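You operate a simulated robot arm through the tools that you are given. There is no shell and no other tool. Be economical: measure what you need, move in short steps, check, and stop when the job is done.

You run a simulated robot arm. Do the job below in one go: nothing can be reset, and whatever is moved stays where it is left.

## Task
Scan the grey tag and code it by card: its pier's card into the black slot, then confirm.
Fine: the flight board gives the pier; turn the knob to HEAVY before the green button.

Only the result counts: the job must be done as asked and must still hold three seconds after the hand-in. Knocking over, shifting, dropping, spilling or breaking anything else fails it.

## Robot
A 6-joint arm with a two-finger parallel gripper, fixed in place. Base frame: the origin is at the foot of the arm, x ahead of it, y to its left, z up; the work surface is at about z = 824. Units: mm, degrees, N and s.
With the tool pointing down near the work surface it reaches from about 260 to 680 mm from the base axis. Its first joint turns from -66.0 to 66.0 degrees. Payload 2.9 kg.
Tool frame: the origin (TCP) lies between the finger pads and is the grasp point; the fingertips stand 30 mm ahead of it; z points along the fingers, y is the line along which they close. Largest opening 110 mm; finger width 20, thickness 10; the body of the gripper, 48 by 112 mm, starts 55 mm behind the TCP.
Orientation is told as [roll, pitch, yaw] about the base's x, y, z axes, in that order, counted from this pose: with the fingers straight down and closing along the base's y, the tool's x points along the base's -x, its y along +y and its z along -z.

## Interface
- The arm moves only by the tool servo_tool. Its argument "targets" is one flat list of numbers, 7 for each row, row after row: the shift along the tool's x, y, z in mm, then the turn, a rotation vector about the tool's x, y, z in degrees, then the closure, from 0 (fully open) to 1 (shut). In form: [dx, dy, dz, ax, ay, az, hand, dx, dy, dz, ax, ay, az, hand, ...]. A call has 1 to 20 rows; each row shifts and turns the commanded pose from where the row before left it, along the tool's axes as they then stand. Each row takes 0.2 s and may step no farther than 50 mm and 8.6 degrees from the row before; otherwise, or with a gripper value out of range, the whole call is refused. A pose out of reach is approached as far as the arm can. The call stops where the force on the tool passes 90 N (or 10 N more than at its start, if that is more) or the arm is blocked; 0.2 s more then pass. The fingers move at their own pace (about 108 mm/s each) and stop on an object; they squeeze with about 28 N. The grip force told is the motor's: it shows also when the fingers shut on nothing. Time passes only in rows, and 0.2 s behind the last, so rows that do not move let the fingers close. It gives the time, the measured TCP pose, the force on the tool (base axes), the opening and the grip force at its end, in the units of the frame above (readings bear some noise).
- Cameras (640 x 400 px; columns grow to the right, rows downward): "scene" is fixed at [77.3, 449.7, 1372.1]; the picture's right is [-0.73, -0.68, 0.00], its down [-0.39, 0.41, -0.83] and it looks along [0.56, -0.60, -0.56] (base axes); focal length 348 px, centre (320, 200). "wrist" rides on the gripper at [72, 17, -103] in the tool frame; the picture's right is [-0.23, 0.97, 0.00], its down [-0.76, -0.18, -0.62] and it looks along [-0.61, -0.14, 0.78] (tool axes); focal length 222 px, centre (320, 200). There is no depth. A picture from a camera that has moved, and an enlarged one, comes with that camera's place and axes in the base frame and with its lens. The place of the scene camera against the robot may be out by one fixed shift of up to 25 mm in any direction.
- snapshot(camera): a new picture of that camera. No time passes.
- zoom(camera, box): a new picture of the part [left, top, right, bottom] of that camera's present view, enlarged. No time passes.
- job_done(): hands the job in; it is judged then, once.

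Work in short steps. Places have to be worked out from the pictures, the camera data and where the tool is seen: move nearer, look again, correct. Check each grasp and each placing, and mend what went wrong. You have 120 turns and 84 pictures in all, those below and enlarged ones among them. Open the gripper and draw the arm clear of the work before you hand the job in, unless the task says otherwise; then end with one line.

The tools are called as a command line: name --argument value ..., lists and objects as JSON in quotes. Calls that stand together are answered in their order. servo_tool: Moves the arm, as the interface text tells. Its arguments: {"type":"object","properties":{"targets":{"type":"array","items":{"type":"number"}}},"required":["targets"]} The other tools are called the same way: snapshot (camera) takes a picture; zoom (camera, box) takes an enlarged picture of a part of a camera's view; job_done () hands the job in.

At the start:

```text
time_s: 0.0
tcp_pos: [379.0, -315.1, 1139.9]
ee_rot: [0.0, 0.0, 0.0]
contact_force: [0.7, 0.0, -0.1]
opening: 110.1
gripper_force: 0.1
```

scene: 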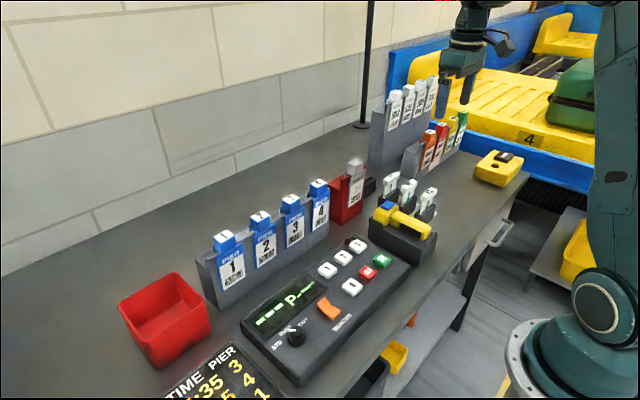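
wrist: 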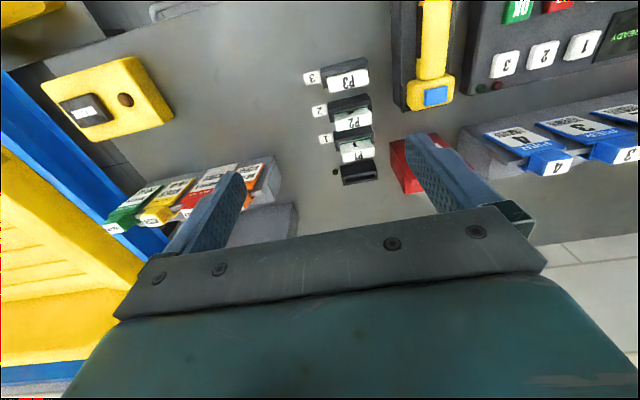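

I start by looking closer at the scene: the tags, cards, console and board.

zoom --camera "scene" --box '[220, 220, 440, 390]'

zoom --camera "scene" --box '[330, 60, 540, 270]'

zoom --camera "scene" --box '[120, 300, 300, 400]'

```text
2.35 times, centred on (330, 305) of scene
camera zoom: at [77.3, 449.7, 1372.1], right [-0.73, -0.68, 0.0], down [-0.39, 0.41, -0.83], along [0.56, -0.6, -0.56], focal length 819 px, centre (296, -47)
```

zoom: 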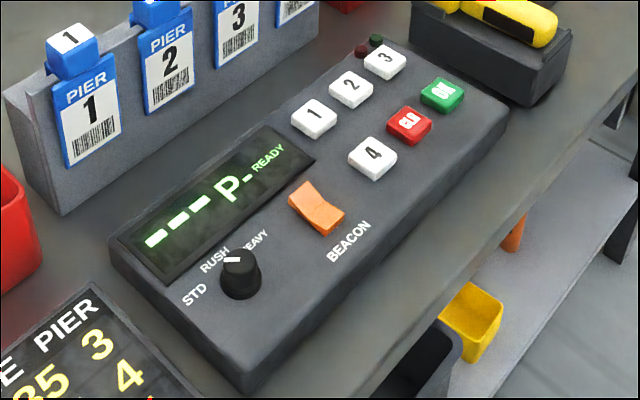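

```text
1.90 times, centred on (435, 165) of scene
camera zoom: at [77.3, 449.7, 1372.1], right [-0.73, -0.68, 0.0], down [-0.39, 0.41, -0.83], along [0.56, -0.6, -0.56], focal length 663 px, centre (101, 267)
```

zoom: 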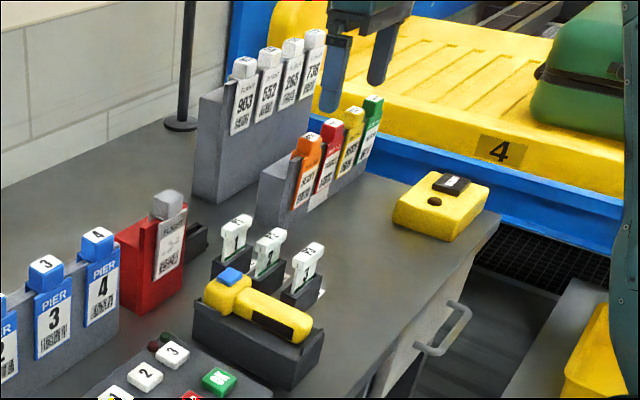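

```text
3.56 times, centred on (210, 350) of scene
camera zoom: at [77.3, 449.7, 1372.1], right [-0.73, -0.68, 0.0], down [-0.39, 0.41, -0.83], along [0.56, -0.6, -0.56], focal length 1238 px, centre (711, -333)
```

zoom: 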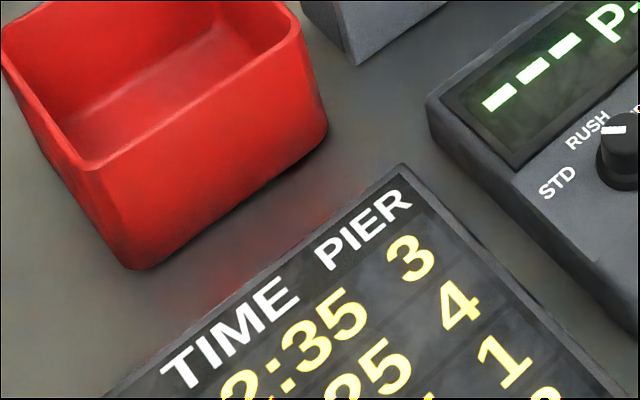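

The grey tag sits in a red holder; I zoom with the wrist camera on the holders and scanner.

zoom --camera "wrist" --box '[290, 0, 490, 200]'

zoom --camera "scene" --box '[320, 150, 450, 270]'

zoom --camera "wrist" --box '[30, 40, 190, 160]'

```text
2.00 times, centred on (390, 100) of wrist
camera zoom: at [305.2, -297.0, 1243.4], right [0.23, 0.97, 0.0], down [0.76, -0.18, 0.62], along [0.61, -0.14, -0.78], focal length 444 px, centre (180, 400)
```

zoom: 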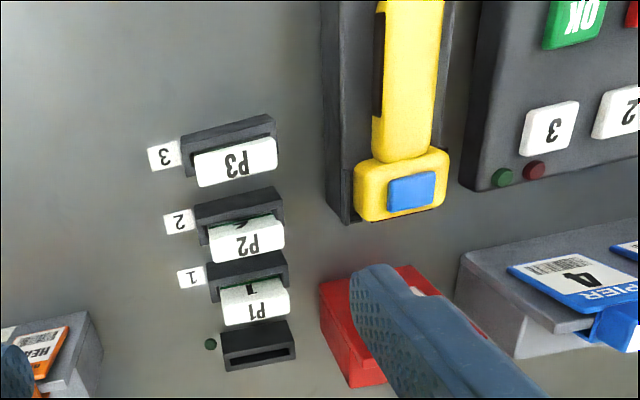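

```text
3.33 times, centred on (385, 210) of scene
camera zoom: at [77.3, 449.7, 1372.1], right [-0.73, -0.68, 0.0], down [-0.39, 0.41, -0.83], along [0.56, -0.6, -0.56], focal length 1161 px, centre (103, 167)
```

zoom: 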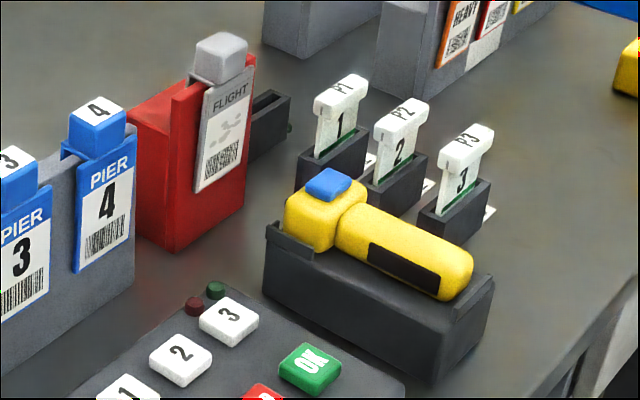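

```text
3.33 times, centred on (110, 100) of wrist
camera zoom: at [305.2, -297.0, 1243.4], right [0.23, 0.97, 0.0], down [0.76, -0.18, 0.62], along [0.61, -0.14, -0.78], focal length 740 px, centre (1020, 533)
```

zoom: 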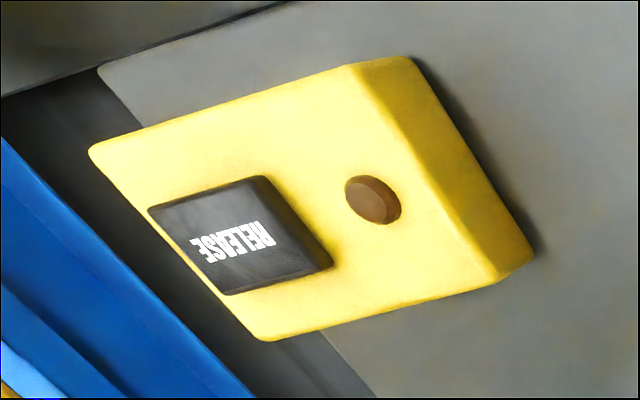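

The tag's flight number is smudged, so the scan must give it; the flight board lies around (375, 330). I move the arm high to the left to read the board and see the console and tag from close.

servo_tool --targets '[0, 45, 0, 0, 0, 0, 0, 0, 45, 0, 0, 0, 0, 0, 0, 45, 0, 0, 0, 0, 0, 0, 45, 0, 0, 0, 0, 0, 0, 45, 0, 0, 0, 0, 0, 0, 45, 0, 0, 0, 0, 0, 0, 45, 0, 0, 0, 0, 0, 0, 45, 0, 0, 0, 0, 0, 0, 45, 0, 0, 0, 0, 0, 0, 45, 0, 0, 0, 0, 0, 0, 45, 0, 0, 0, 0, 0, 0, 45, 0, 0, 0, 0, 0]'

snapshot --camera "wrist"

```text
time_s: 2.6
tcp_pos: [378.8, 226.7, 1138.4]
ee_rot: [0.0, 0.0, -0.1]
contact_force: [-0.5, 0.2, -0.1]
opening: 110.0
gripper_force: 0.1
```

```text
75 pictures are left
camera wrist: at [304.8, 243.9, 1243.1], right [0.23, 0.97, 0.0], down [0.76, -0.18, 0.62], along [0.61, -0.14, -0.78], focal length 222 px, centre (320, 200)
```

wrist: 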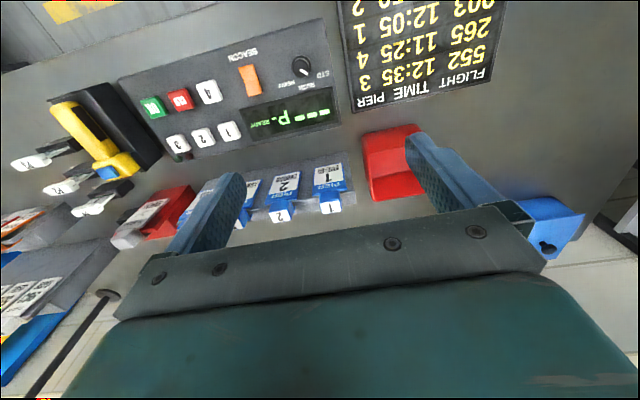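

zoom --camera "wrist" --box '[330, 0, 510, 112]'

zoom --camera "wrist" --box '[0, 60, 240, 260]'

```text
3.56 times, centred on (420, 56) of wrist
camera zoom: at [304.8, 243.9, 1243.1], right [0.23, 0.97, 0.0], down [0.76, -0.18, 0.62], along [0.61, -0.14, -0.78], focal length 790 px, centre (-36, 712)
```

zoom: 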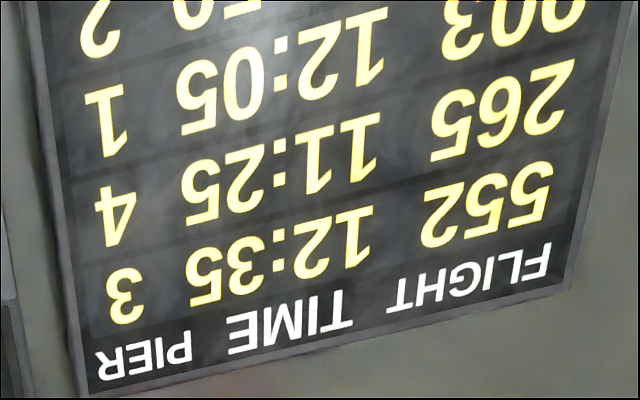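

```text
2.00 times, centred on (120, 160) of wrist
camera zoom: at [304.8, 243.9, 1243.1], right [0.23, 0.97, 0.0], down [0.76, -0.18, 0.62], along [0.61, -0.14, -0.78], focal length 444 px, centre (720, 280)
```

zoom: 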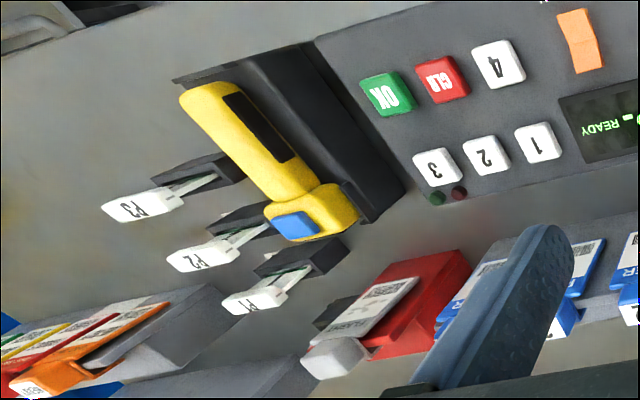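

Board: 552→3, 265→4, 903→1, the last→2. Now I move above the scanner for a closer look.

servo_tool --targets '[8, -45, 0, 0, 0, 0, 0, 8, -45, 0, 0, 0, 0, 0, 8, -45, 0, 0, 0, 0, 0, 8, -45, -10, 0, 0, 0, 0, 8, -45, 10, 0, 0, 0, 0, 8, -45, 10, 0, 0, 0, 0, 0, -45, 10, 0, 0, 0, 0]'

snapshot --camera "wrist"

```text
time_s: 4.2
tcp_pos: [331.3, -91.9, 1118.5]
ee_rot: [0.0, 0.0, 0.0]
contact_force: [-0.3, 0.4, 0.2]
opening: 109.9
gripper_force: 0.1
```

```text
72 pictures are left
camera wrist: at [257.1, -73.8, 1223.2], right [0.23, 0.97, 0.0], down [0.76, -0.18, 0.62], along [0.61, -0.14, -0.78], focal length 222 px, centre (320, 200)
```

wrist: 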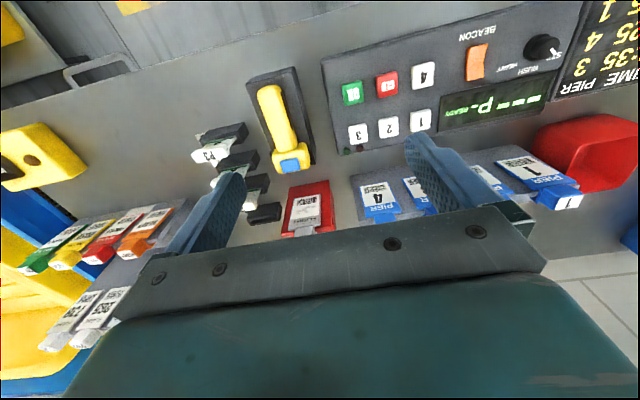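

zoom --camera "wrist" --box '[180, 60, 350, 250]'

zoom --camera "wrist" --box '[310, 0, 590, 180]'

```text
2.11 times, centred on (265, 155) of wrist
camera zoom: at [257.1, -73.8, 1223.2], right [0.23, 0.97, 0.0], down [0.76, -0.18, 0.62], along [0.61, -0.14, -0.78], focal length 468 px, centre (436, 295)
```

zoom: 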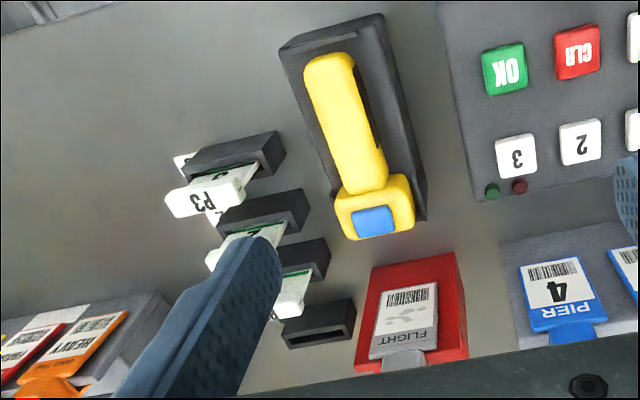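

```text
2.22 times, centred on (450, 90) of wrist
camera zoom: at [257.1, -73.8, 1223.2], right [0.23, 0.97, 0.0], down [0.76, -0.18, 0.62], along [0.61, -0.14, -0.78], focal length 494 px, centre (31, 444)
```

zoom: 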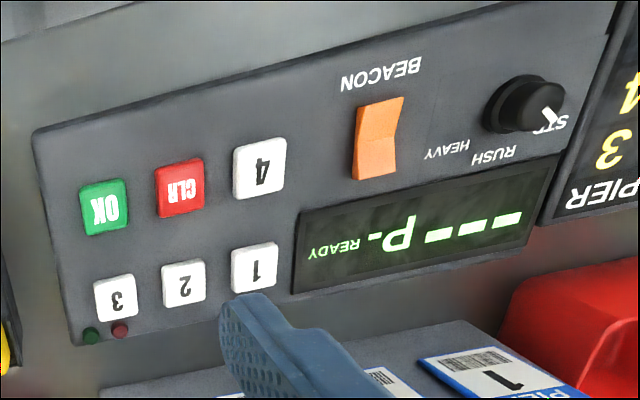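

Triangulating gives the scanner's blue top at about (421, -159, 913), handle running back to x≈308. I zoom the scene camera on the scanner and cradle for heights.

zoom --camera "scene" --box '[360, 180, 450, 270]'

zoom --camera "scene" --box '[325, 150, 415, 225]'

```text
4.44 times, centred on (405, 225) of scene
camera zoom: at [77.2, 449.7, 1372.1], right [-0.73, -0.68, 0.0], down [-0.39, 0.41, -0.83], along [0.56, -0.6, -0.56], focal length 1548 px, centre (-58, 89)
```

zoom: 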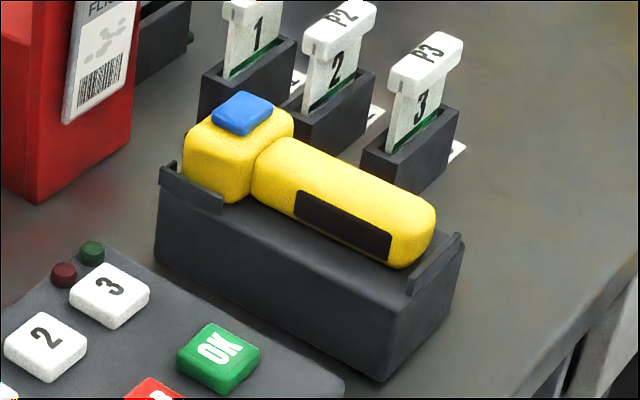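

```text
5.33 times, centred on (370, 188) of scene
camera zoom: at [77.2, 449.7, 1372.1], right [-0.73, -0.68, 0.0], down [-0.39, 0.41, -0.83], along [0.56, -0.6, -0.56], focal length 1857 px, centre (53, 267)
```

zoom: 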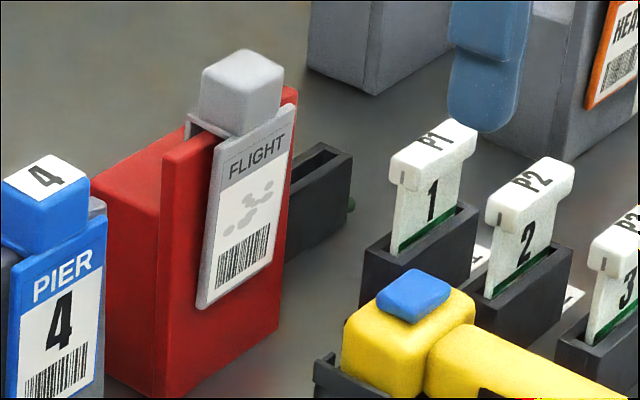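

The tag's barcode triangulates to (515, -162, 888) facing -x, right ahead of the scanner's head. I go above the scanner handle (about x 345, y -157) to a pregrasp height.

servo_tool --targets '[-7, -33, 30, 0, 0, 0, 0, -7, -32, 30, 0, 0, 0, 0, 0, 0, 40, 0, 0, 0, 0, 0, 0, 40, 0, 0, 0, 0]'

snapshot --camera "wrist"

zoom --camera "scene" --box '[350, 150, 470, 270]'

```text
time_s: 5.2
tcp_pos: [345.7, -155.7, 979.6]
ee_rot: [0.0, -0.1, 0.1]
contact_force: [0.0, -0.3, 1.1]
opening: 110.4
gripper_force: 0.0
```

```text
67 pictures are left
camera wrist: at [271.6, -138.0, 1083.4], right [0.23, 0.97, 0.0], down [0.76, -0.18, 0.62], along [0.61, -0.14, -0.78], focal length 222 px, centre (320, 200)
```

wrist: 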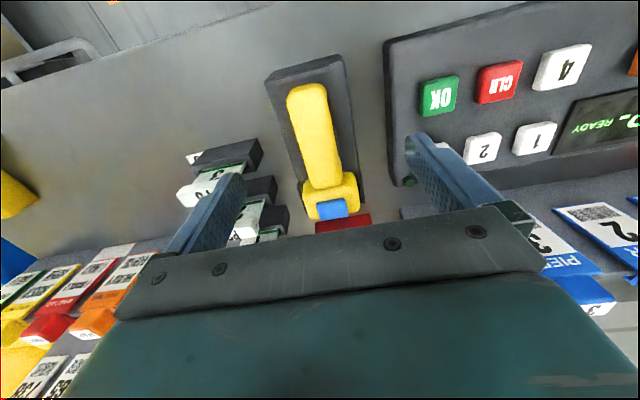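

```text
3.33 times, centred on (410, 210) of scene
camera zoom: at [77.3, 449.7, 1372.1], right [-0.73, -0.68, 0.0], down [-0.39, 0.41, -0.83], along [0.56, -0.6, -0.56], focal length 1161 px, centre (20, 167)
```

zoom: 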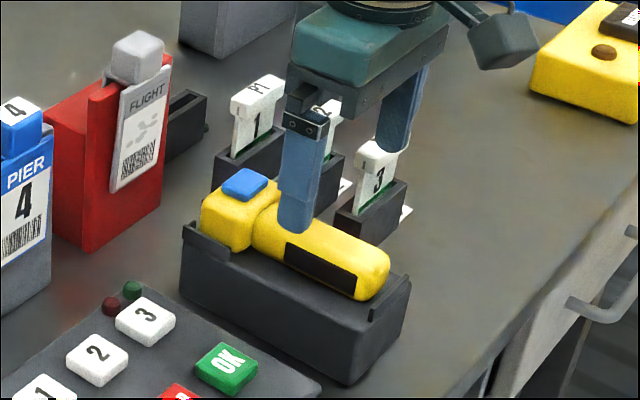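

Handle axis is along x at y≈-158; fingers are well clear of the cards. I descend to z≈915 (tips ≈885).

servo_tool --targets '[0, -2, 35, 0, 0, 0, 0.3, 0, 0, 28, 0, 0, 0, 0.35]'

zoom --camera "scene" --box '[360, 180, 450, 270]'

zoom --camera "wrist" --box '[180, 20, 480, 240]'

```text
time_s: 5.8
tcp_pos: [344.9, -156.7, 916.3]
ee_rot: [-0.1, 0.0, 0.0]
contact_force: [-0.2, -0.3, 0.6]
opening: 71.3
gripper_force: 0.0
```

```text
4.44 times, centred on (405, 225) of scene
camera zoom: at [77.3, 449.7, 1372.1], right [-0.73, -0.68, 0.0], down [-0.39, 0.41, -0.83], along [0.56, -0.6, -0.56], focal length 1548 px, centre (-58, 89)
```

zoom: 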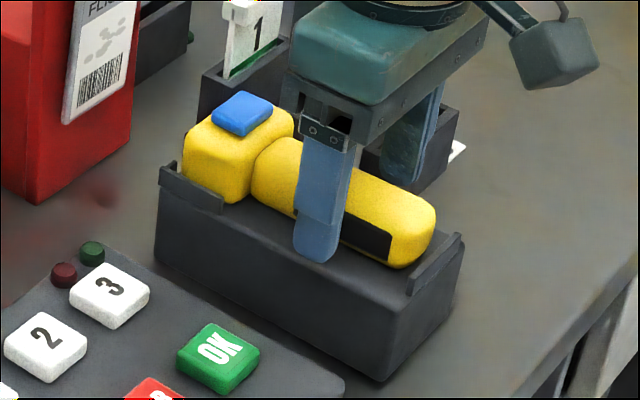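

```text
1.82 times, centred on (330, 130) of wrist
camera zoom: at [270.8, -138.8, 1020.8], right [0.23, 0.97, 0.0], down [0.76, -0.18, 0.62], along [0.61, -0.14, -0.78], focal length 404 px, centre (302, 327)
```

zoom: 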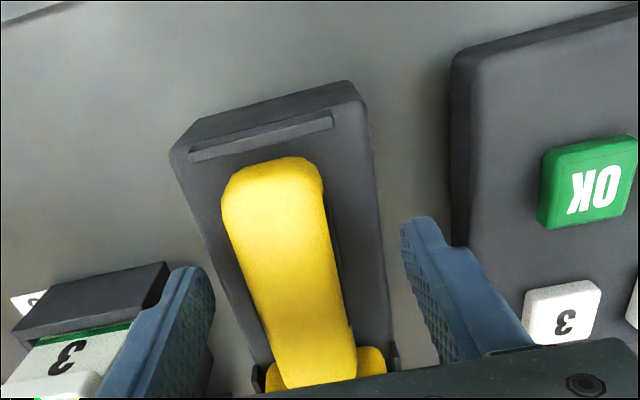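

Tips straddle the handle and are clear of the cradle. I lower 5 mm more and close.

servo_tool --targets '[0, -1, 5, 0, 0, 0, 0.4, 0, 0, 0, 0, 0, 0, 0.8, 0, 0, 0, 0, 0, 0, 0.8, 0, 0, 0, 0, 0, 0, 0.8]'

zoom --camera "scene" --box '[360, 180, 450, 270]'

```text
time_s: 6.8
tcp_pos: [344.3, -158.1, 911.0]
ee_rot: [0.1, 0.0, 0.0]
contact_force: [0.1, 0.4, -0.4]
opening: 33.4
gripper_force: 27.7
```

```text
4.44 times, centred on (405, 225) of scene
camera zoom: at [77.3, 449.7, 1372.1], right [-0.73, -0.68, 0.0], down [-0.39, 0.41, -0.83], along [0.56, -0.6, -0.56], focal length 1548 px, centre (-58, 89)
```

zoom: 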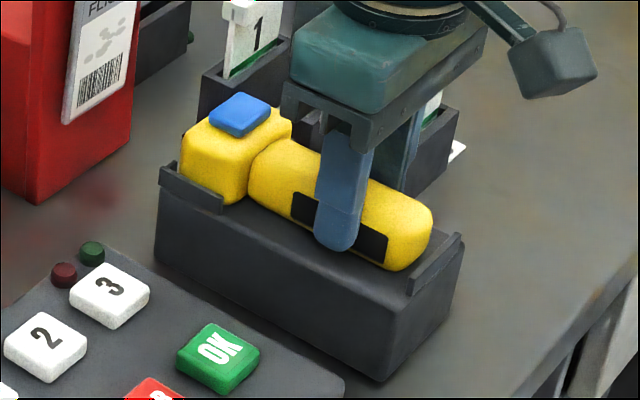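

Gripped at 33 mm opening. I lift 22 mm and check the hold and the display.

servo_tool --targets '[0, 0, -6, 0, 0, 0, 0.8, 0, 0, -8, 0, 0, 0, 0.8, 0, 0, -8, 0, 0, 0, 0.8, 0, 0, 0, 0, 0, 0, 0.8]'

zoom --camera "scene" --box '[240, 150, 450, 350]'

```text
time_s: 7.8
tcp_pos: [345.1, -156.7, 933.7]
ee_rot: [0.0, 0.0, 0.0]
contact_force: [-0.6, 1.0, 0.7]
opening: 33.7
gripper_force: 28.3
```

```text
2.00 times, centred on (345, 250) of scene
camera zoom: at [77.3, 449.7, 1372.1], right [-0.73, -0.68, 0.0], down [-0.39, 0.41, -0.83], along [0.56, -0.6, -0.56], focal length 696 px, centre (270, 100)
```

zoom: 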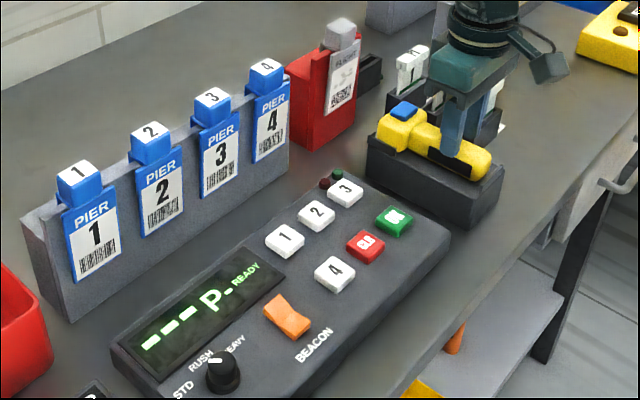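

Held level, no reading yet. I lift slightly more, move 30 mm toward the tag and look again.

servo_tool --targets '[-10, -2, 0, 0, 0, 0, 0.8, -10, -2, 0, 0, 0, 0, 0.8, -10, 0, 0, 0, 0, 0, 0.8, 0, 0, 0, 0, 0, 0, 0.8, 0, 0, 0, 0, 0, 0, 0.8]'

zoom --camera "scene" --box '[240, 150, 450, 350]'

snapshot --camera "wrist"

```text
time_s: 9.0
tcp_pos: [370.7, -160.3, 932.0]
ee_rot: [0.2, 0.7, -0.2]
contact_force: [-25.6, -0.7, 1.5]
opening: 33.6
gripper_force: 28.3
```

```text
2.00 times, centred on (345, 250) of scene
camera zoom: at [76.6, 449.7, 1372.1], right [-0.73, -0.68, 0.0], down [-0.39, 0.41, -0.83], along [0.56, -0.6, -0.56], focal length 696 px, centre (270, 100)
```

zoom: 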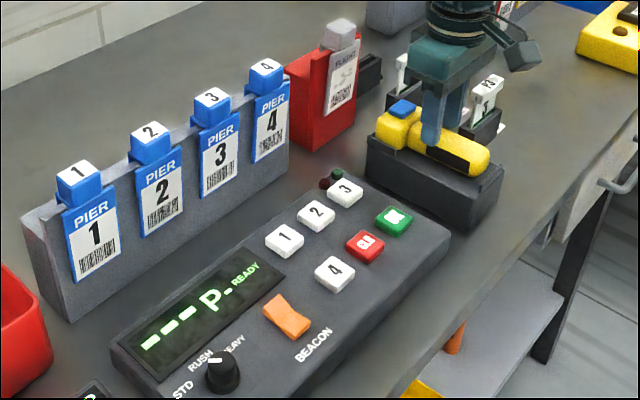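

```text
60 pictures are left
camera wrist: at [298.8, -143.5, 1037.5], right [0.23, 0.97, 0.0], down [0.77, -0.18, 0.61], along [0.6, -0.14, -0.79], focal length 222 px, centre (320, 200)
```

wrist: 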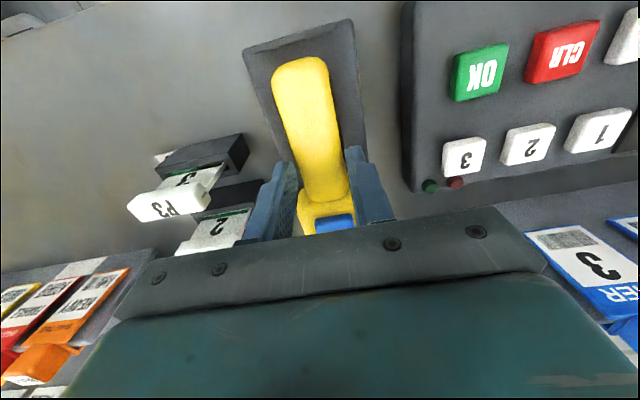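

Force of -25 N along x: the scanner seems not to follow. I look closer before doing anything.

zoom --camera "scene" --box '[360, 180, 450, 270]'

zoom --camera "wrist" --box '[220, 0, 420, 240]'

```text
4.44 times, centred on (405, 225) of scene
camera zoom: at [76.6, 449.7, 1372.1], right [-0.73, -0.68, 0.0], down [-0.39, 0.41, -0.83], along [0.56, -0.6, -0.56], focal length 1548 px, centre (-58, 89)
```

zoom: 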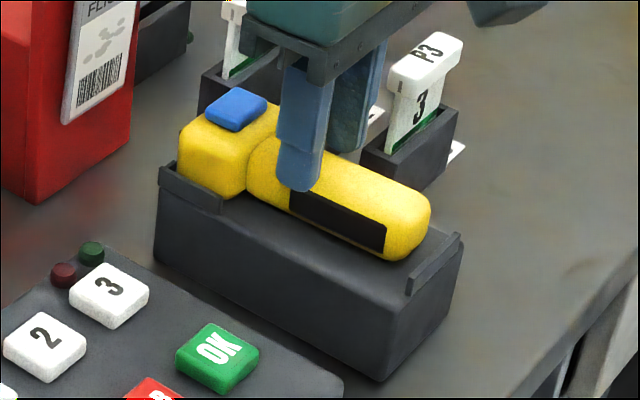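

```text
1.67 times, centred on (320, 120) of wrist
camera zoom: at [298.8, -143.5, 1037.5], right [0.23, 0.97, 0.0], down [0.77, -0.18, 0.61], along [0.6, -0.14, -0.79], focal length 370 px, centre (320, 333)
```

zoom: 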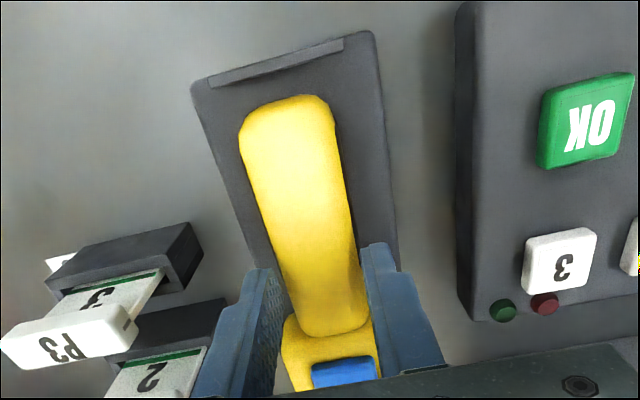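

The fingers slid along the scanner, which stayed in the cradle (shifted only a couple of mm). I open, back off and rise so I can inspect it freely.

servo_tool --targets '[5, 0, 0, 0, 0, 0, 0.6, 0, 0, 0, 0, 0, 0, 0.35, 10, 0, 0, 0, 0, 0, 0.35, 15, 0, 0, 0, 0, 0, 0.3, 0, 0, -45, 0, 0, 0, 0.3, 0, 0, -45, 0, 0, 0, 0.3]'

zoom --camera "scene" --box '[360, 180, 450, 270]'

zoom --camera "wrist" --box '[220, 40, 460, 240]'

```text
time_s: 10.4
tcp_pos: [343.5, -161.1, 1023.8]
ee_rot: [-0.1, 0.0, 0.0]
contact_force: [0.3, -0.4, 0.6]
opening: 76.9
gripper_force: 0.0
```

```text
4.44 times, centred on (405, 225) of scene
camera zoom: at [77.2, 449.7, 1372.1], right [-0.73, -0.68, 0.0], down [-0.39, 0.41, -0.83], along [0.56, -0.6, -0.56], focal length 1548 px, centre (-58, 89)
```

zoom: 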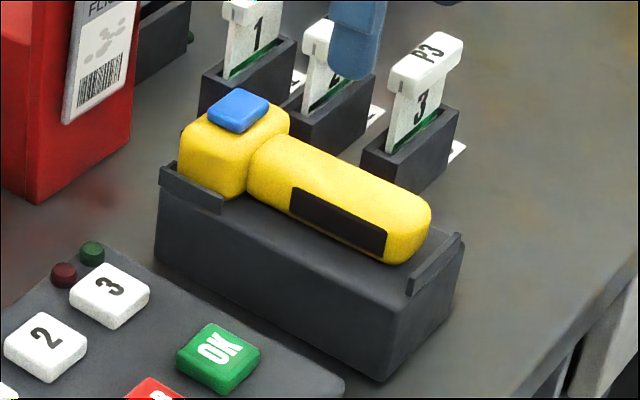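

```text
2.00 times, centred on (340, 140) of wrist
camera zoom: at [269.6, -143.2, 1128.0], right [0.23, 0.97, 0.0], down [0.76, -0.18, 0.62], along [0.61, -0.14, -0.78], focal length 444 px, centre (280, 320)
```

zoom: 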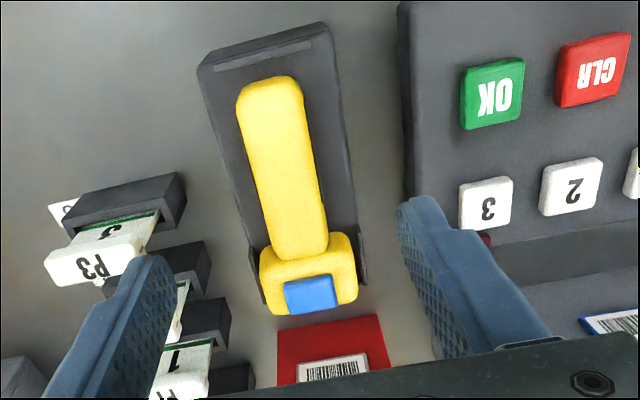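

The scanner is firmly held in its cradle yet its head faces the tag; the blue block on top looks like a trigger. I will try pressing it gently with closed fingertips at (422, -159).

servo_tool --targets '[-40, 1, 0, 0, 0, 0, 1, -38, 1, 0, 0, 0, 0, 1, 0, 0, 35, 0, 0, 0, 1, 0, 0, 35, 0, 0, 0, 1]'

zoom --camera "scene" --box '[340, 160, 430, 250]'

zoom --camera "wrist" --box '[220, 80, 460, 240]'

```text
time_s: 11.4
tcp_pos: [422.9, -160.7, 952.0]
ee_rot: [0.0, 0.1, 0.1]
contact_force: [0.0, 1.1, -1.6]
opening: 0.0
gripper_force: 27.8
```

```text
4.44 times, centred on (385, 205) of scene
camera zoom: at [77.3, 449.7, 1372.1], right [-0.73, -0.68, 0.0], down [-0.39, 0.41, -0.83], along [0.56, -0.6, -0.56], focal length 1548 px, centre (31, 178)
```

zoom: 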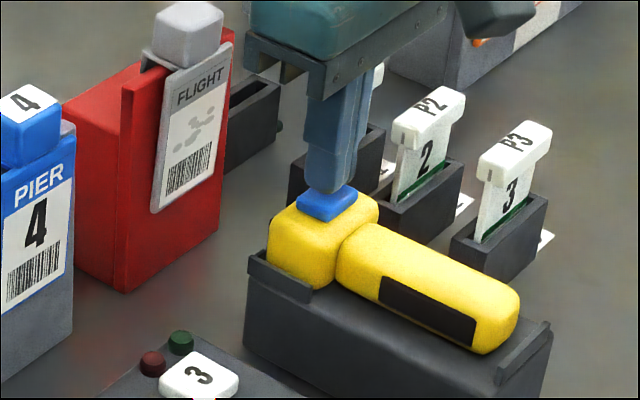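

```text
2.50 times, centred on (340, 160) of wrist
camera zoom: at [349.0, -142.2, 1056.6], right [0.23, 0.97, 0.0], down [0.76, -0.18, 0.62], along [0.61, -0.14, -0.78], focal length 555 px, centre (270, 300)
```

zoom: 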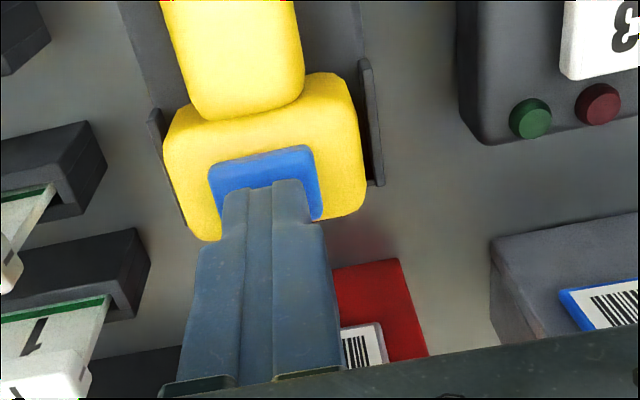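

Tips are right over the blue block. I press down in small steps.

servo_tool --targets '[3, 1, 5, 0, 0, 0, 1, 0, 0, 3, 0, 0, 0, 1, 0, 0, 2, 0, 0, 0, 1, 0, 0, 2, 0, 0, 0, 1]'

zoom --camera "scene" --box '[240, 150, 450, 350]'

```text
time_s: 12.4
tcp_pos: [420.2, -160.2, 941.0]
ee_rot: [0.0, 0.0, 0.0]
contact_force: [-2.5, -1.2, 7.4]
opening: 0.0
gripper_force: 28.0
```

```text
2.00 times, centred on (345, 250) of scene
camera zoom: at [77.1, 449.7, 1372.1], right [-0.73, -0.68, 0.0], down [-0.39, 0.41, -0.83], along [0.56, -0.6, -0.56], focal length 696 px, centre (270, 100)
```

zoom: 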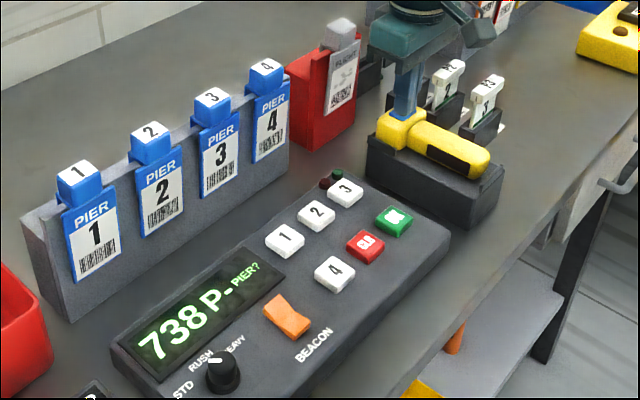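

The trigger works: the display reads 738 "PIER?". I rise and go look at the board's remaining rows and the knob.

servo_tool --targets '[0, 0, -40, 0, 0, 0, 1, 0, 0, -50, 0, 0, 0, 1, 14, 45, -45, 0, 0, 0, 1, 14, 45, -25, 0, 0, 0, 1, 14, 45, 0, 0, 0, 0, 1, 14, 45, 0, 0, 0, 0, 1, 14, 45, 0, 0, 0, 0, 1, 14, 45, 0, 0, 0, 0, 1, 14, 45, 0, 0, 0, 0, 1, 14, 45, 0, 0, 0, 0, 1]'

snapshot --camera "wrist"

```text
refused: row 3 steps farther than a row can; nothing moved
```

```text
52 pictures are left
camera wrist: at [346.1, -141.4, 1045.6], right [0.23, 0.97, 0.0], down [0.76, -0.18, 0.62], along [0.61, -0.14, -0.78], focal length 222 px, centre (320, 200)
```

wrist: 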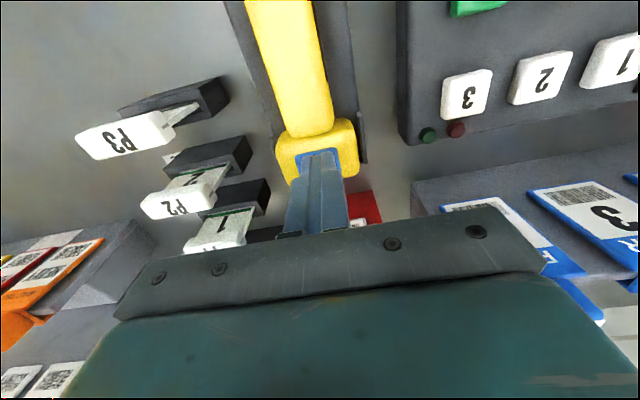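

A row was too long; I resend with shorter steps.

servo_tool --targets '[0, 0, -40, 0, 0, 0, 1, 0, 0, -45, 0, 0, 0, 1, 0, 0, -45, 0, 0, 0, 1, 0, 0, -40, 0, 0, 0, 1, 14, 45, 0, 0, 0, 0, 1, 14, 45, 0, 0, 0, 0, 1, 14, 45, 0, 0, 0, 0, 1, 14, 45, 0, 0, 0, 0, 1, 14, 45, 0, 0, 0, 0, 1, 14, 45, 0, 0, 0, 0, 1, 14, 45, 0, 0, 0, 0, 1, 14, 45, 0, 0, 0, 0, 1]'

snapshot --camera "wrist"

```text
time_s: 15.0
tcp_pos: [309.0, 202.1, 1110.0]
ee_rot: [-0.1, 0.1, 0.0]
contact_force: [-1.2, 0.4, 1.0]
opening: 0.1
gripper_force: 28.3
```

```text
51 pictures are left
camera wrist: at [234.9, 219.6, 1214.7], right [0.23, 0.97, 0.0], down [0.76, -0.18, 0.62], along [0.61, -0.14, -0.78], focal length 222 px, centre (320, 200)
```

wrist: 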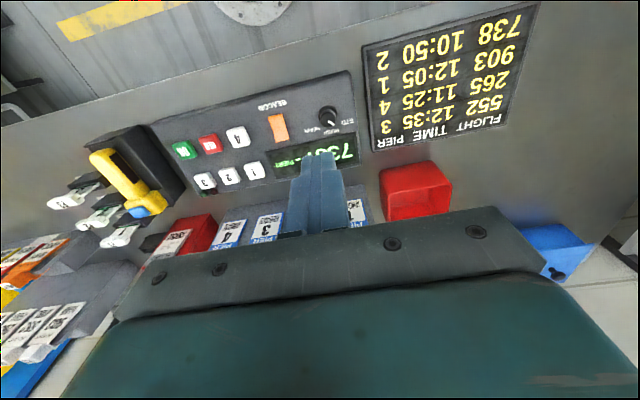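

Flight 738 → pier 2, so card P2. Now I zoom on the knob to locate it.

zoom --camera "wrist" --box '[250, 70, 390, 180]'

zoom --camera "scene" --box '[250, 290, 350, 380]'

```text
3.64 times, centred on (320, 125) of wrist
camera zoom: at [234.9, 219.6, 1214.7], right [0.23, 0.97, 0.0], down [0.76, -0.18, 0.62], along [0.61, -0.14, -0.78], focal length 808 px, centre (320, 473)
```

zoom: 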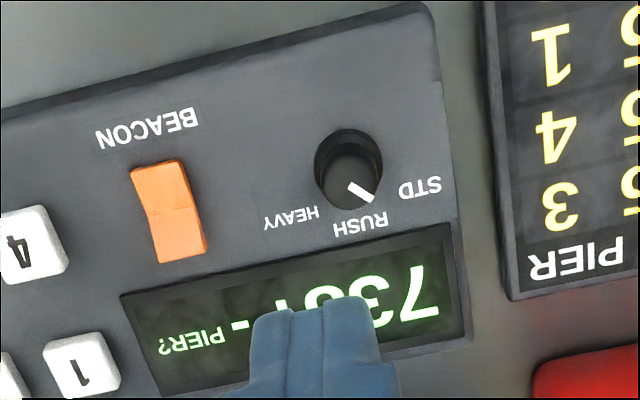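

```text
4.44 times, centred on (300, 335) of scene
camera zoom: at [77.3, 449.7, 1372.1], right [-0.73, -0.68, 0.0], down [-0.39, 0.41, -0.83], along [0.56, -0.6, -0.56], focal length 1548 px, centre (409, -400)
```

zoom: 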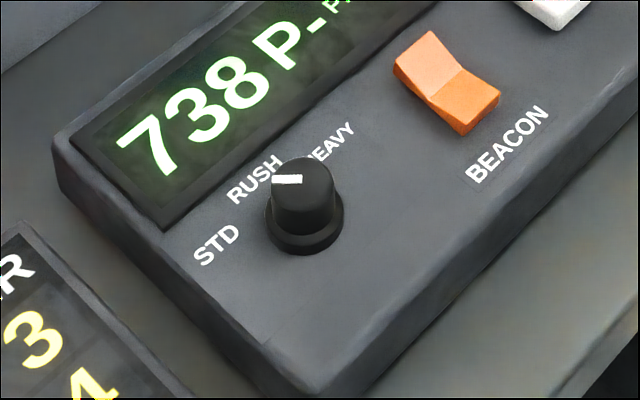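

The knob top is about (350, 207, 876), pointer at STD (toward +y/+x); HEAVY lies roughly 90° clockwise. I move above it, opening the fingers part way and pre-turning about -42°.

servo_tool --targets '[-20, 3, 40, 0, 0, 0, 0.5, -21, 2.5, 40, 0, 0, 0, 0.5, 0, 0, 45, 0, 0, 0, 0.5, 0, 0, 45, 0, 0, 0, 0.5, 0, 0, 0, 0, 0, -8.5, 0.5, 0, 0, 0, 0, 0, -8.5, 0.5, 0, 0, 0, 0, 0, -8.5, 0.5, 0, 0, 0, 0, 0, -8.5, 0.5, 0, 0, 0, 0, 0, -8.5, 0.5]'

snapshot --camera "wrist"

zoom --camera "scene" --box '[240, 270, 360, 390]'

```text
time_s: 17.0
tcp_pos: [348.2, 206.6, 939.5]
ee_rot: [0.0, 0.0, 42.5]
contact_force: [0.0, -0.3, 0.2]
opening: 55.1
gripper_force: 0.1
```

```text
48 pictures are left
camera wrist: at [282.9, 170.7, 1045.2], right [-0.49, 0.87, 0.0], down [0.68, 0.39, 0.62], along [0.54, 0.31, -0.78], focal length 222 px, centre (320, 200)
```

wrist: 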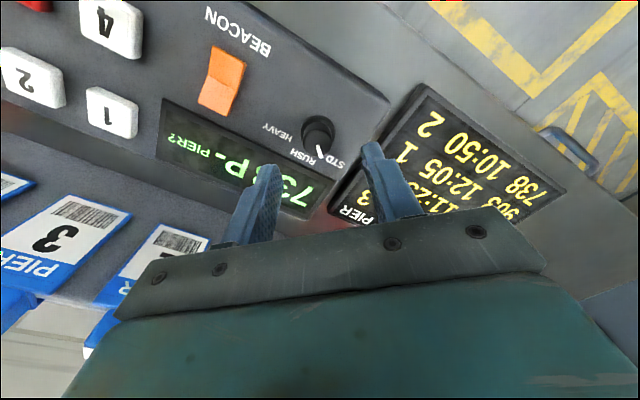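

```text
3.33 times, centred on (300, 330) of scene
camera zoom: at [77.3, 449.7, 1372.1], right [-0.73, -0.68, 0.0], down [-0.39, 0.41, -0.83], along [0.56, -0.6, -0.56], focal length 1161 px, centre (387, -233)
```

zoom: 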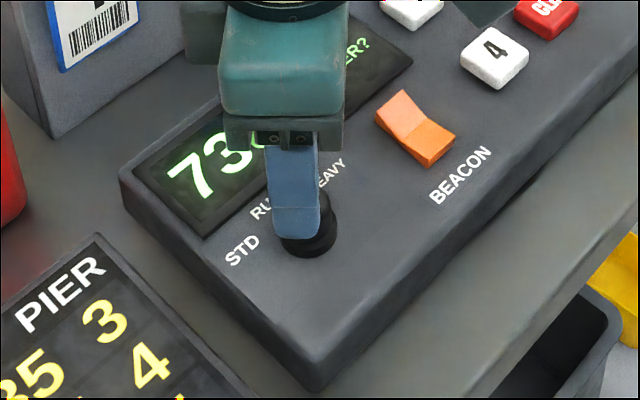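

zoom --camera "wrist" --box '[220, 80, 420, 240]'

```text
2.50 times, centred on (320, 160) of wrist
camera zoom: at [282.9, 170.7, 1045.2], right [-0.49, 0.87, 0.0], down [0.68, 0.39, 0.62], along [0.54, 0.31, -0.78], focal length 555 px, centre (320, 300)
```

zoom: 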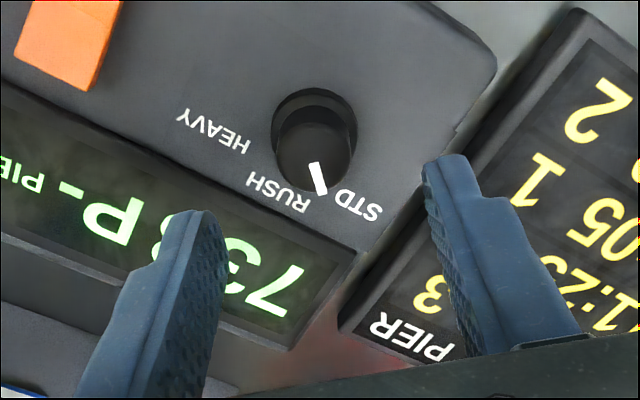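

Knob centre confirmed at (351, 207), pointer at +45°. I descend around the knob to tips ≈863.

servo_tool --targets '[-2.6, -1.3, 20, 0, 0, 0, 0.55, 0, 0, 16, 0, 0, 0, 0.55, 0, 0, 10, 0, 0, 0, 0.55]'

zoom --camera "wrist" --box '[220, 60, 440, 230]'

zoom --camera "scene" --box '[250, 290, 350, 380]'

```text
time_s: 17.8
tcp_pos: [352.7, 208.1, 895.4]
ee_rot: [0.0, 0.0, 42.6]
contact_force: [1.0, 0.1, -0.7]
opening: 49.4
gripper_force: 0.1
```

```text
2.35 times, centred on (330, 145) of wrist
camera zoom: at [286.0, 172.0, 999.0], right [-0.49, 0.87, 0.0], down [0.68, 0.38, 0.62], along [0.54, 0.31, -0.78], focal length 523 px, centre (296, 329)
```

zoom: 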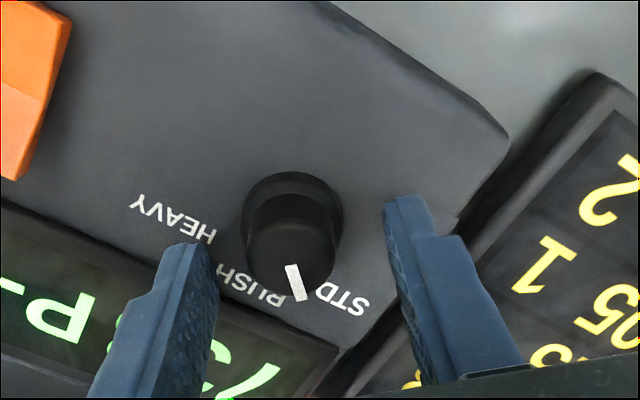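

```text
4.44 times, centred on (300, 335) of scene
camera zoom: at [77.3, 449.7, 1372.1], right [-0.73, -0.68, 0.0], down [-0.39, 0.41, -0.83], along [0.56, -0.6, -0.56], focal length 1548 px, centre (409, -400)
```

zoom: 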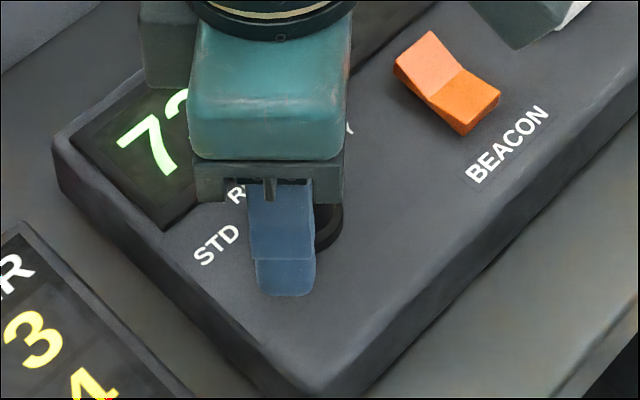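

Nearly centred; I nudge 2 mm and close on the knob.

servo_tool --targets '[1.5, 1.4, 2, 0, 0, 0, 0.6, 0, 0, 0, 0, 0, 0, 0.9, 0, 0, 0, 0, 0, 0, 0.9]'

zoom --camera "wrist" --box '[220, 60, 440, 230]'

```text
time_s: 18.6
tcp_pos: [352.0, 206.7, 893.9]
ee_rot: [-0.2, 0.0, 42.3]
contact_force: [10.8, -11.2, -1.9]
opening: 28.0
gripper_force: 44.8
```

```text
2.35 times, centred on (330, 145) of wrist
camera zoom: at [284.9, 171.2, 997.1], right [-0.49, 0.87, 0.0], down [0.68, 0.38, 0.62], along [0.55, 0.3, -0.78], focal length 523 px, centre (296, 329)
```

zoom: 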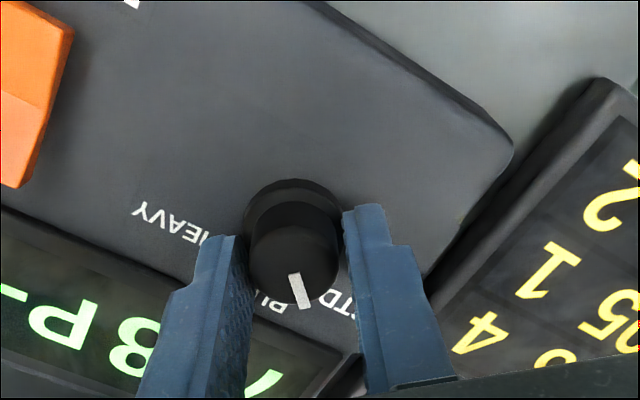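

Gripped at 28 mm, with 15 N side load along the closing line; I shift -1.5 mm in tool y to relieve it and start turning clockwise.

servo_tool --targets '[0, -1.5, 0, 0, 0, 0, 0.9, 0, 0, 0, 0, 0, 5, 0.9, 0, 0, 0, 0, 0, 5, 0.9, 0, 0, 0, 0, 0, 5, 0.9]'

zoom --camera "wrist" --box '[220, 60, 440, 230]'

```text
time_s: 19.6
tcp_pos: [352.0, 206.2, 893.6]
ee_rot: [0.0, -0.1, 27.3]
contact_force: [17.4, -10.2, -5.3]
opening: 27.8
gripper_force: 44.5
```

```text
2.35 times, centred on (330, 145) of wrist
camera zoom: at [278.1, 188.6, 997.2], right [-0.24, 0.97, 0.0], down [0.76, 0.19, 0.62], along [0.61, 0.15, -0.78], focal length 523 px, centre (296, 329)
```

zoom: 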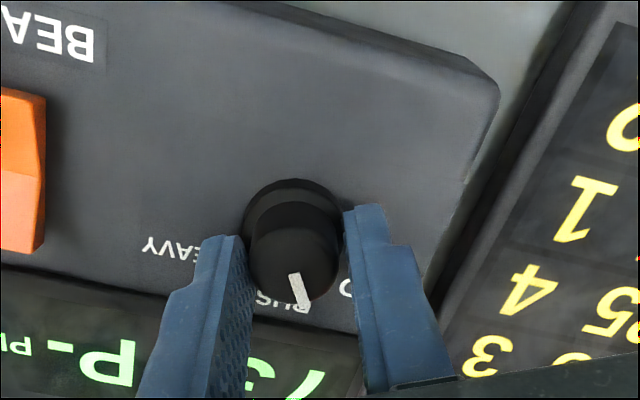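

The knob follows. I relieve the side force again (+2, -1.5 mm in base) and continue turning.

servo_tool --targets '[-1.1, -2.2, 0, 0, 0, 0, 0.9, 0, 0, 0, 0, 0, 6, 0.9, 0, 0, 0, 0, 0, 6, 0.9, 0, 0, 0, 0, 0, 6, 0.9, 0, 0, 0, 0, 0, 6, 0.9]'

```text
time_s: 20.8
tcp_pos: [351.9, 205.5, 892.4]
ee_rot: [0.1, 0.1, 3.4]
contact_force: [-1.5, -5.9, 16.3]
opening: 27.8
gripper_force: 44.8
```

Some upward force has built (tips near the knob skirt); I raise 1.5 mm and keep turning.

servo_tool --targets '[0, -0.5, -1.5, 0, 0, 0, 0.9, 0, 0, 0, 0, 0, 6, 0.9, 0, 0, 0, 0, 0, 6, 0.9, 0, 0, 0, 0, 0, 6, 0.9, 0, 0, 0, 0, 0, 6, 0.9]'

snapshot --camera "wrist"

```text
time_s: 22.0
tcp_pos: [352.3, 203.7, 893.8]
ee_rot: [-0.3, 0.1, -20.6]
contact_force: [1.1, -2.5, -26.3]
opening: 27.7
gripper_force: 45.3
```

```text
41 pictures are left
camera wrist: at [289.3, 246.3, 997.6], right [0.56, 0.83, 0.0], down [0.65, -0.43, 0.62], along [0.52, -0.35, -0.78], focal length 222 px, centre (320, 200)
```

wrist: 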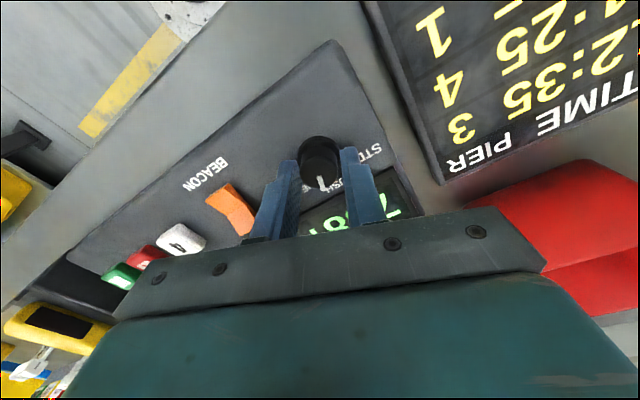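

Turned 63° so far; I lower 1 mm to ease the pull and turn the remaining ~27°.

servo_tool --targets '[0, 0.5, 1, 0, 0, 0, 0.9, 0, 0, 0, 0, 0, 7, 0.9, 0, 0, 0, 0, 0, 7, 0.9, 0, 0, 0, 0, 0, 7, 0.9, 0, 0, 0, 0, 0, 6, 0.9]'

zoom --camera "wrist" --box '[220, 60, 440, 230]'

```text
time_s: 23.2
tcp_pos: [352.6, 203.8, 893.3]
ee_rot: [-0.3, -0.2, -47.7]
contact_force: [-9.9, -19.7, -6.1]
opening: 27.7
gripper_force: 45.2
```

```text
2.35 times, centred on (330, 145) of wrist
camera zoom: at [314.4, 269.3, 997.4], right [0.87, 0.49, -0.01], down [0.38, -0.68, 0.62], along [0.3, -0.55, -0.78], focal length 523 px, centre (296, 329)
```

zoom: 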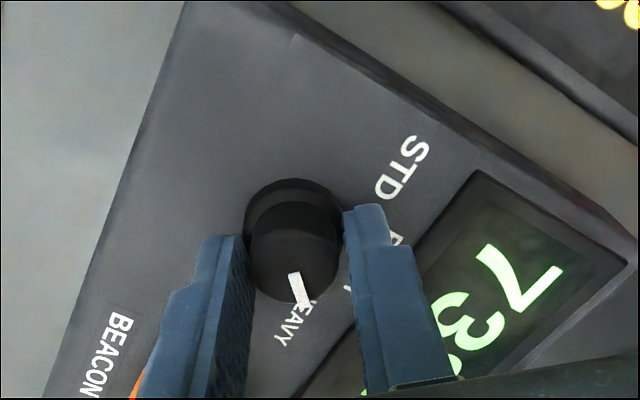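

The pointer is at HEAVY. I ease the side force, open and rise.

servo_tool --targets '[-0.4, -1.7, 0, 0, 0, 0, 0.9, 0, 0, 0, 0, 0, 0, 0.55, 0, 0, 0, 0, 0, 0, 0.55, 0, 0, -20, 0, 0, 0, 0.5, 0, 0, -40, 0, 0, 0, 0.5, 0, 0, -40, 0, 0, 0, 0.5, 0, 0, -40, 0, 0, 0, 0.5, 0, 0, -40, 0, 0, 0, 0.5]'

zoom --camera "wrist" --box '[220, 60, 440, 230]'

zoom --camera "scene" --box '[220, 230, 380, 380]'

```text
time_s: 25.0
tcp_pos: [352.2, 203.0, 1074.2]
ee_rot: [-0.1, 0.0, -47.5]
contact_force: [0.1, 0.5, -0.2]
opening: 55.1
gripper_force: 0.1
```

```text
2.35 times, centred on (330, 145) of wrist
camera zoom: at [313.6, 269.5, 1178.9], right [0.87, 0.49, 0.0], down [0.38, -0.68, 0.62], along [0.3, -0.54, -0.78], focal length 523 px, centre (296, 329)
```

zoom: 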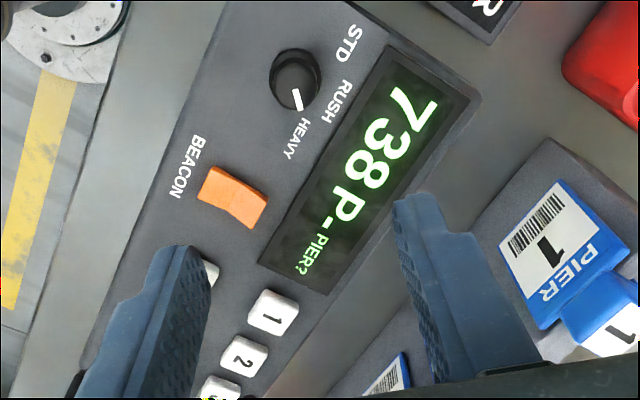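

```text
2.67 times, centred on (300, 305) of scene
camera zoom: at [77.2, 449.7, 1372.1], right [-0.73, -0.68, 0.0], down [-0.39, 0.41, -0.83], along [0.56, -0.6, -0.56], focal length 929 px, centre (373, -80)
```

zoom: 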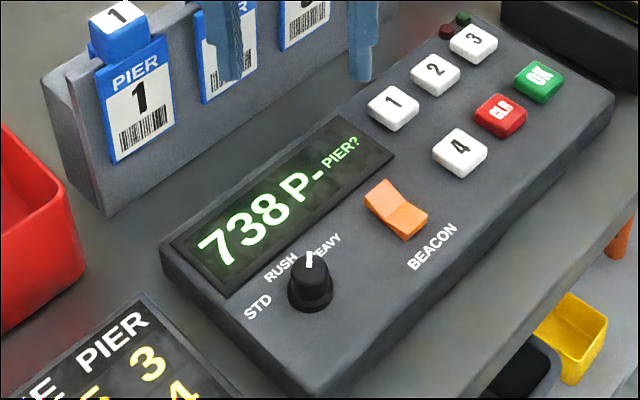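

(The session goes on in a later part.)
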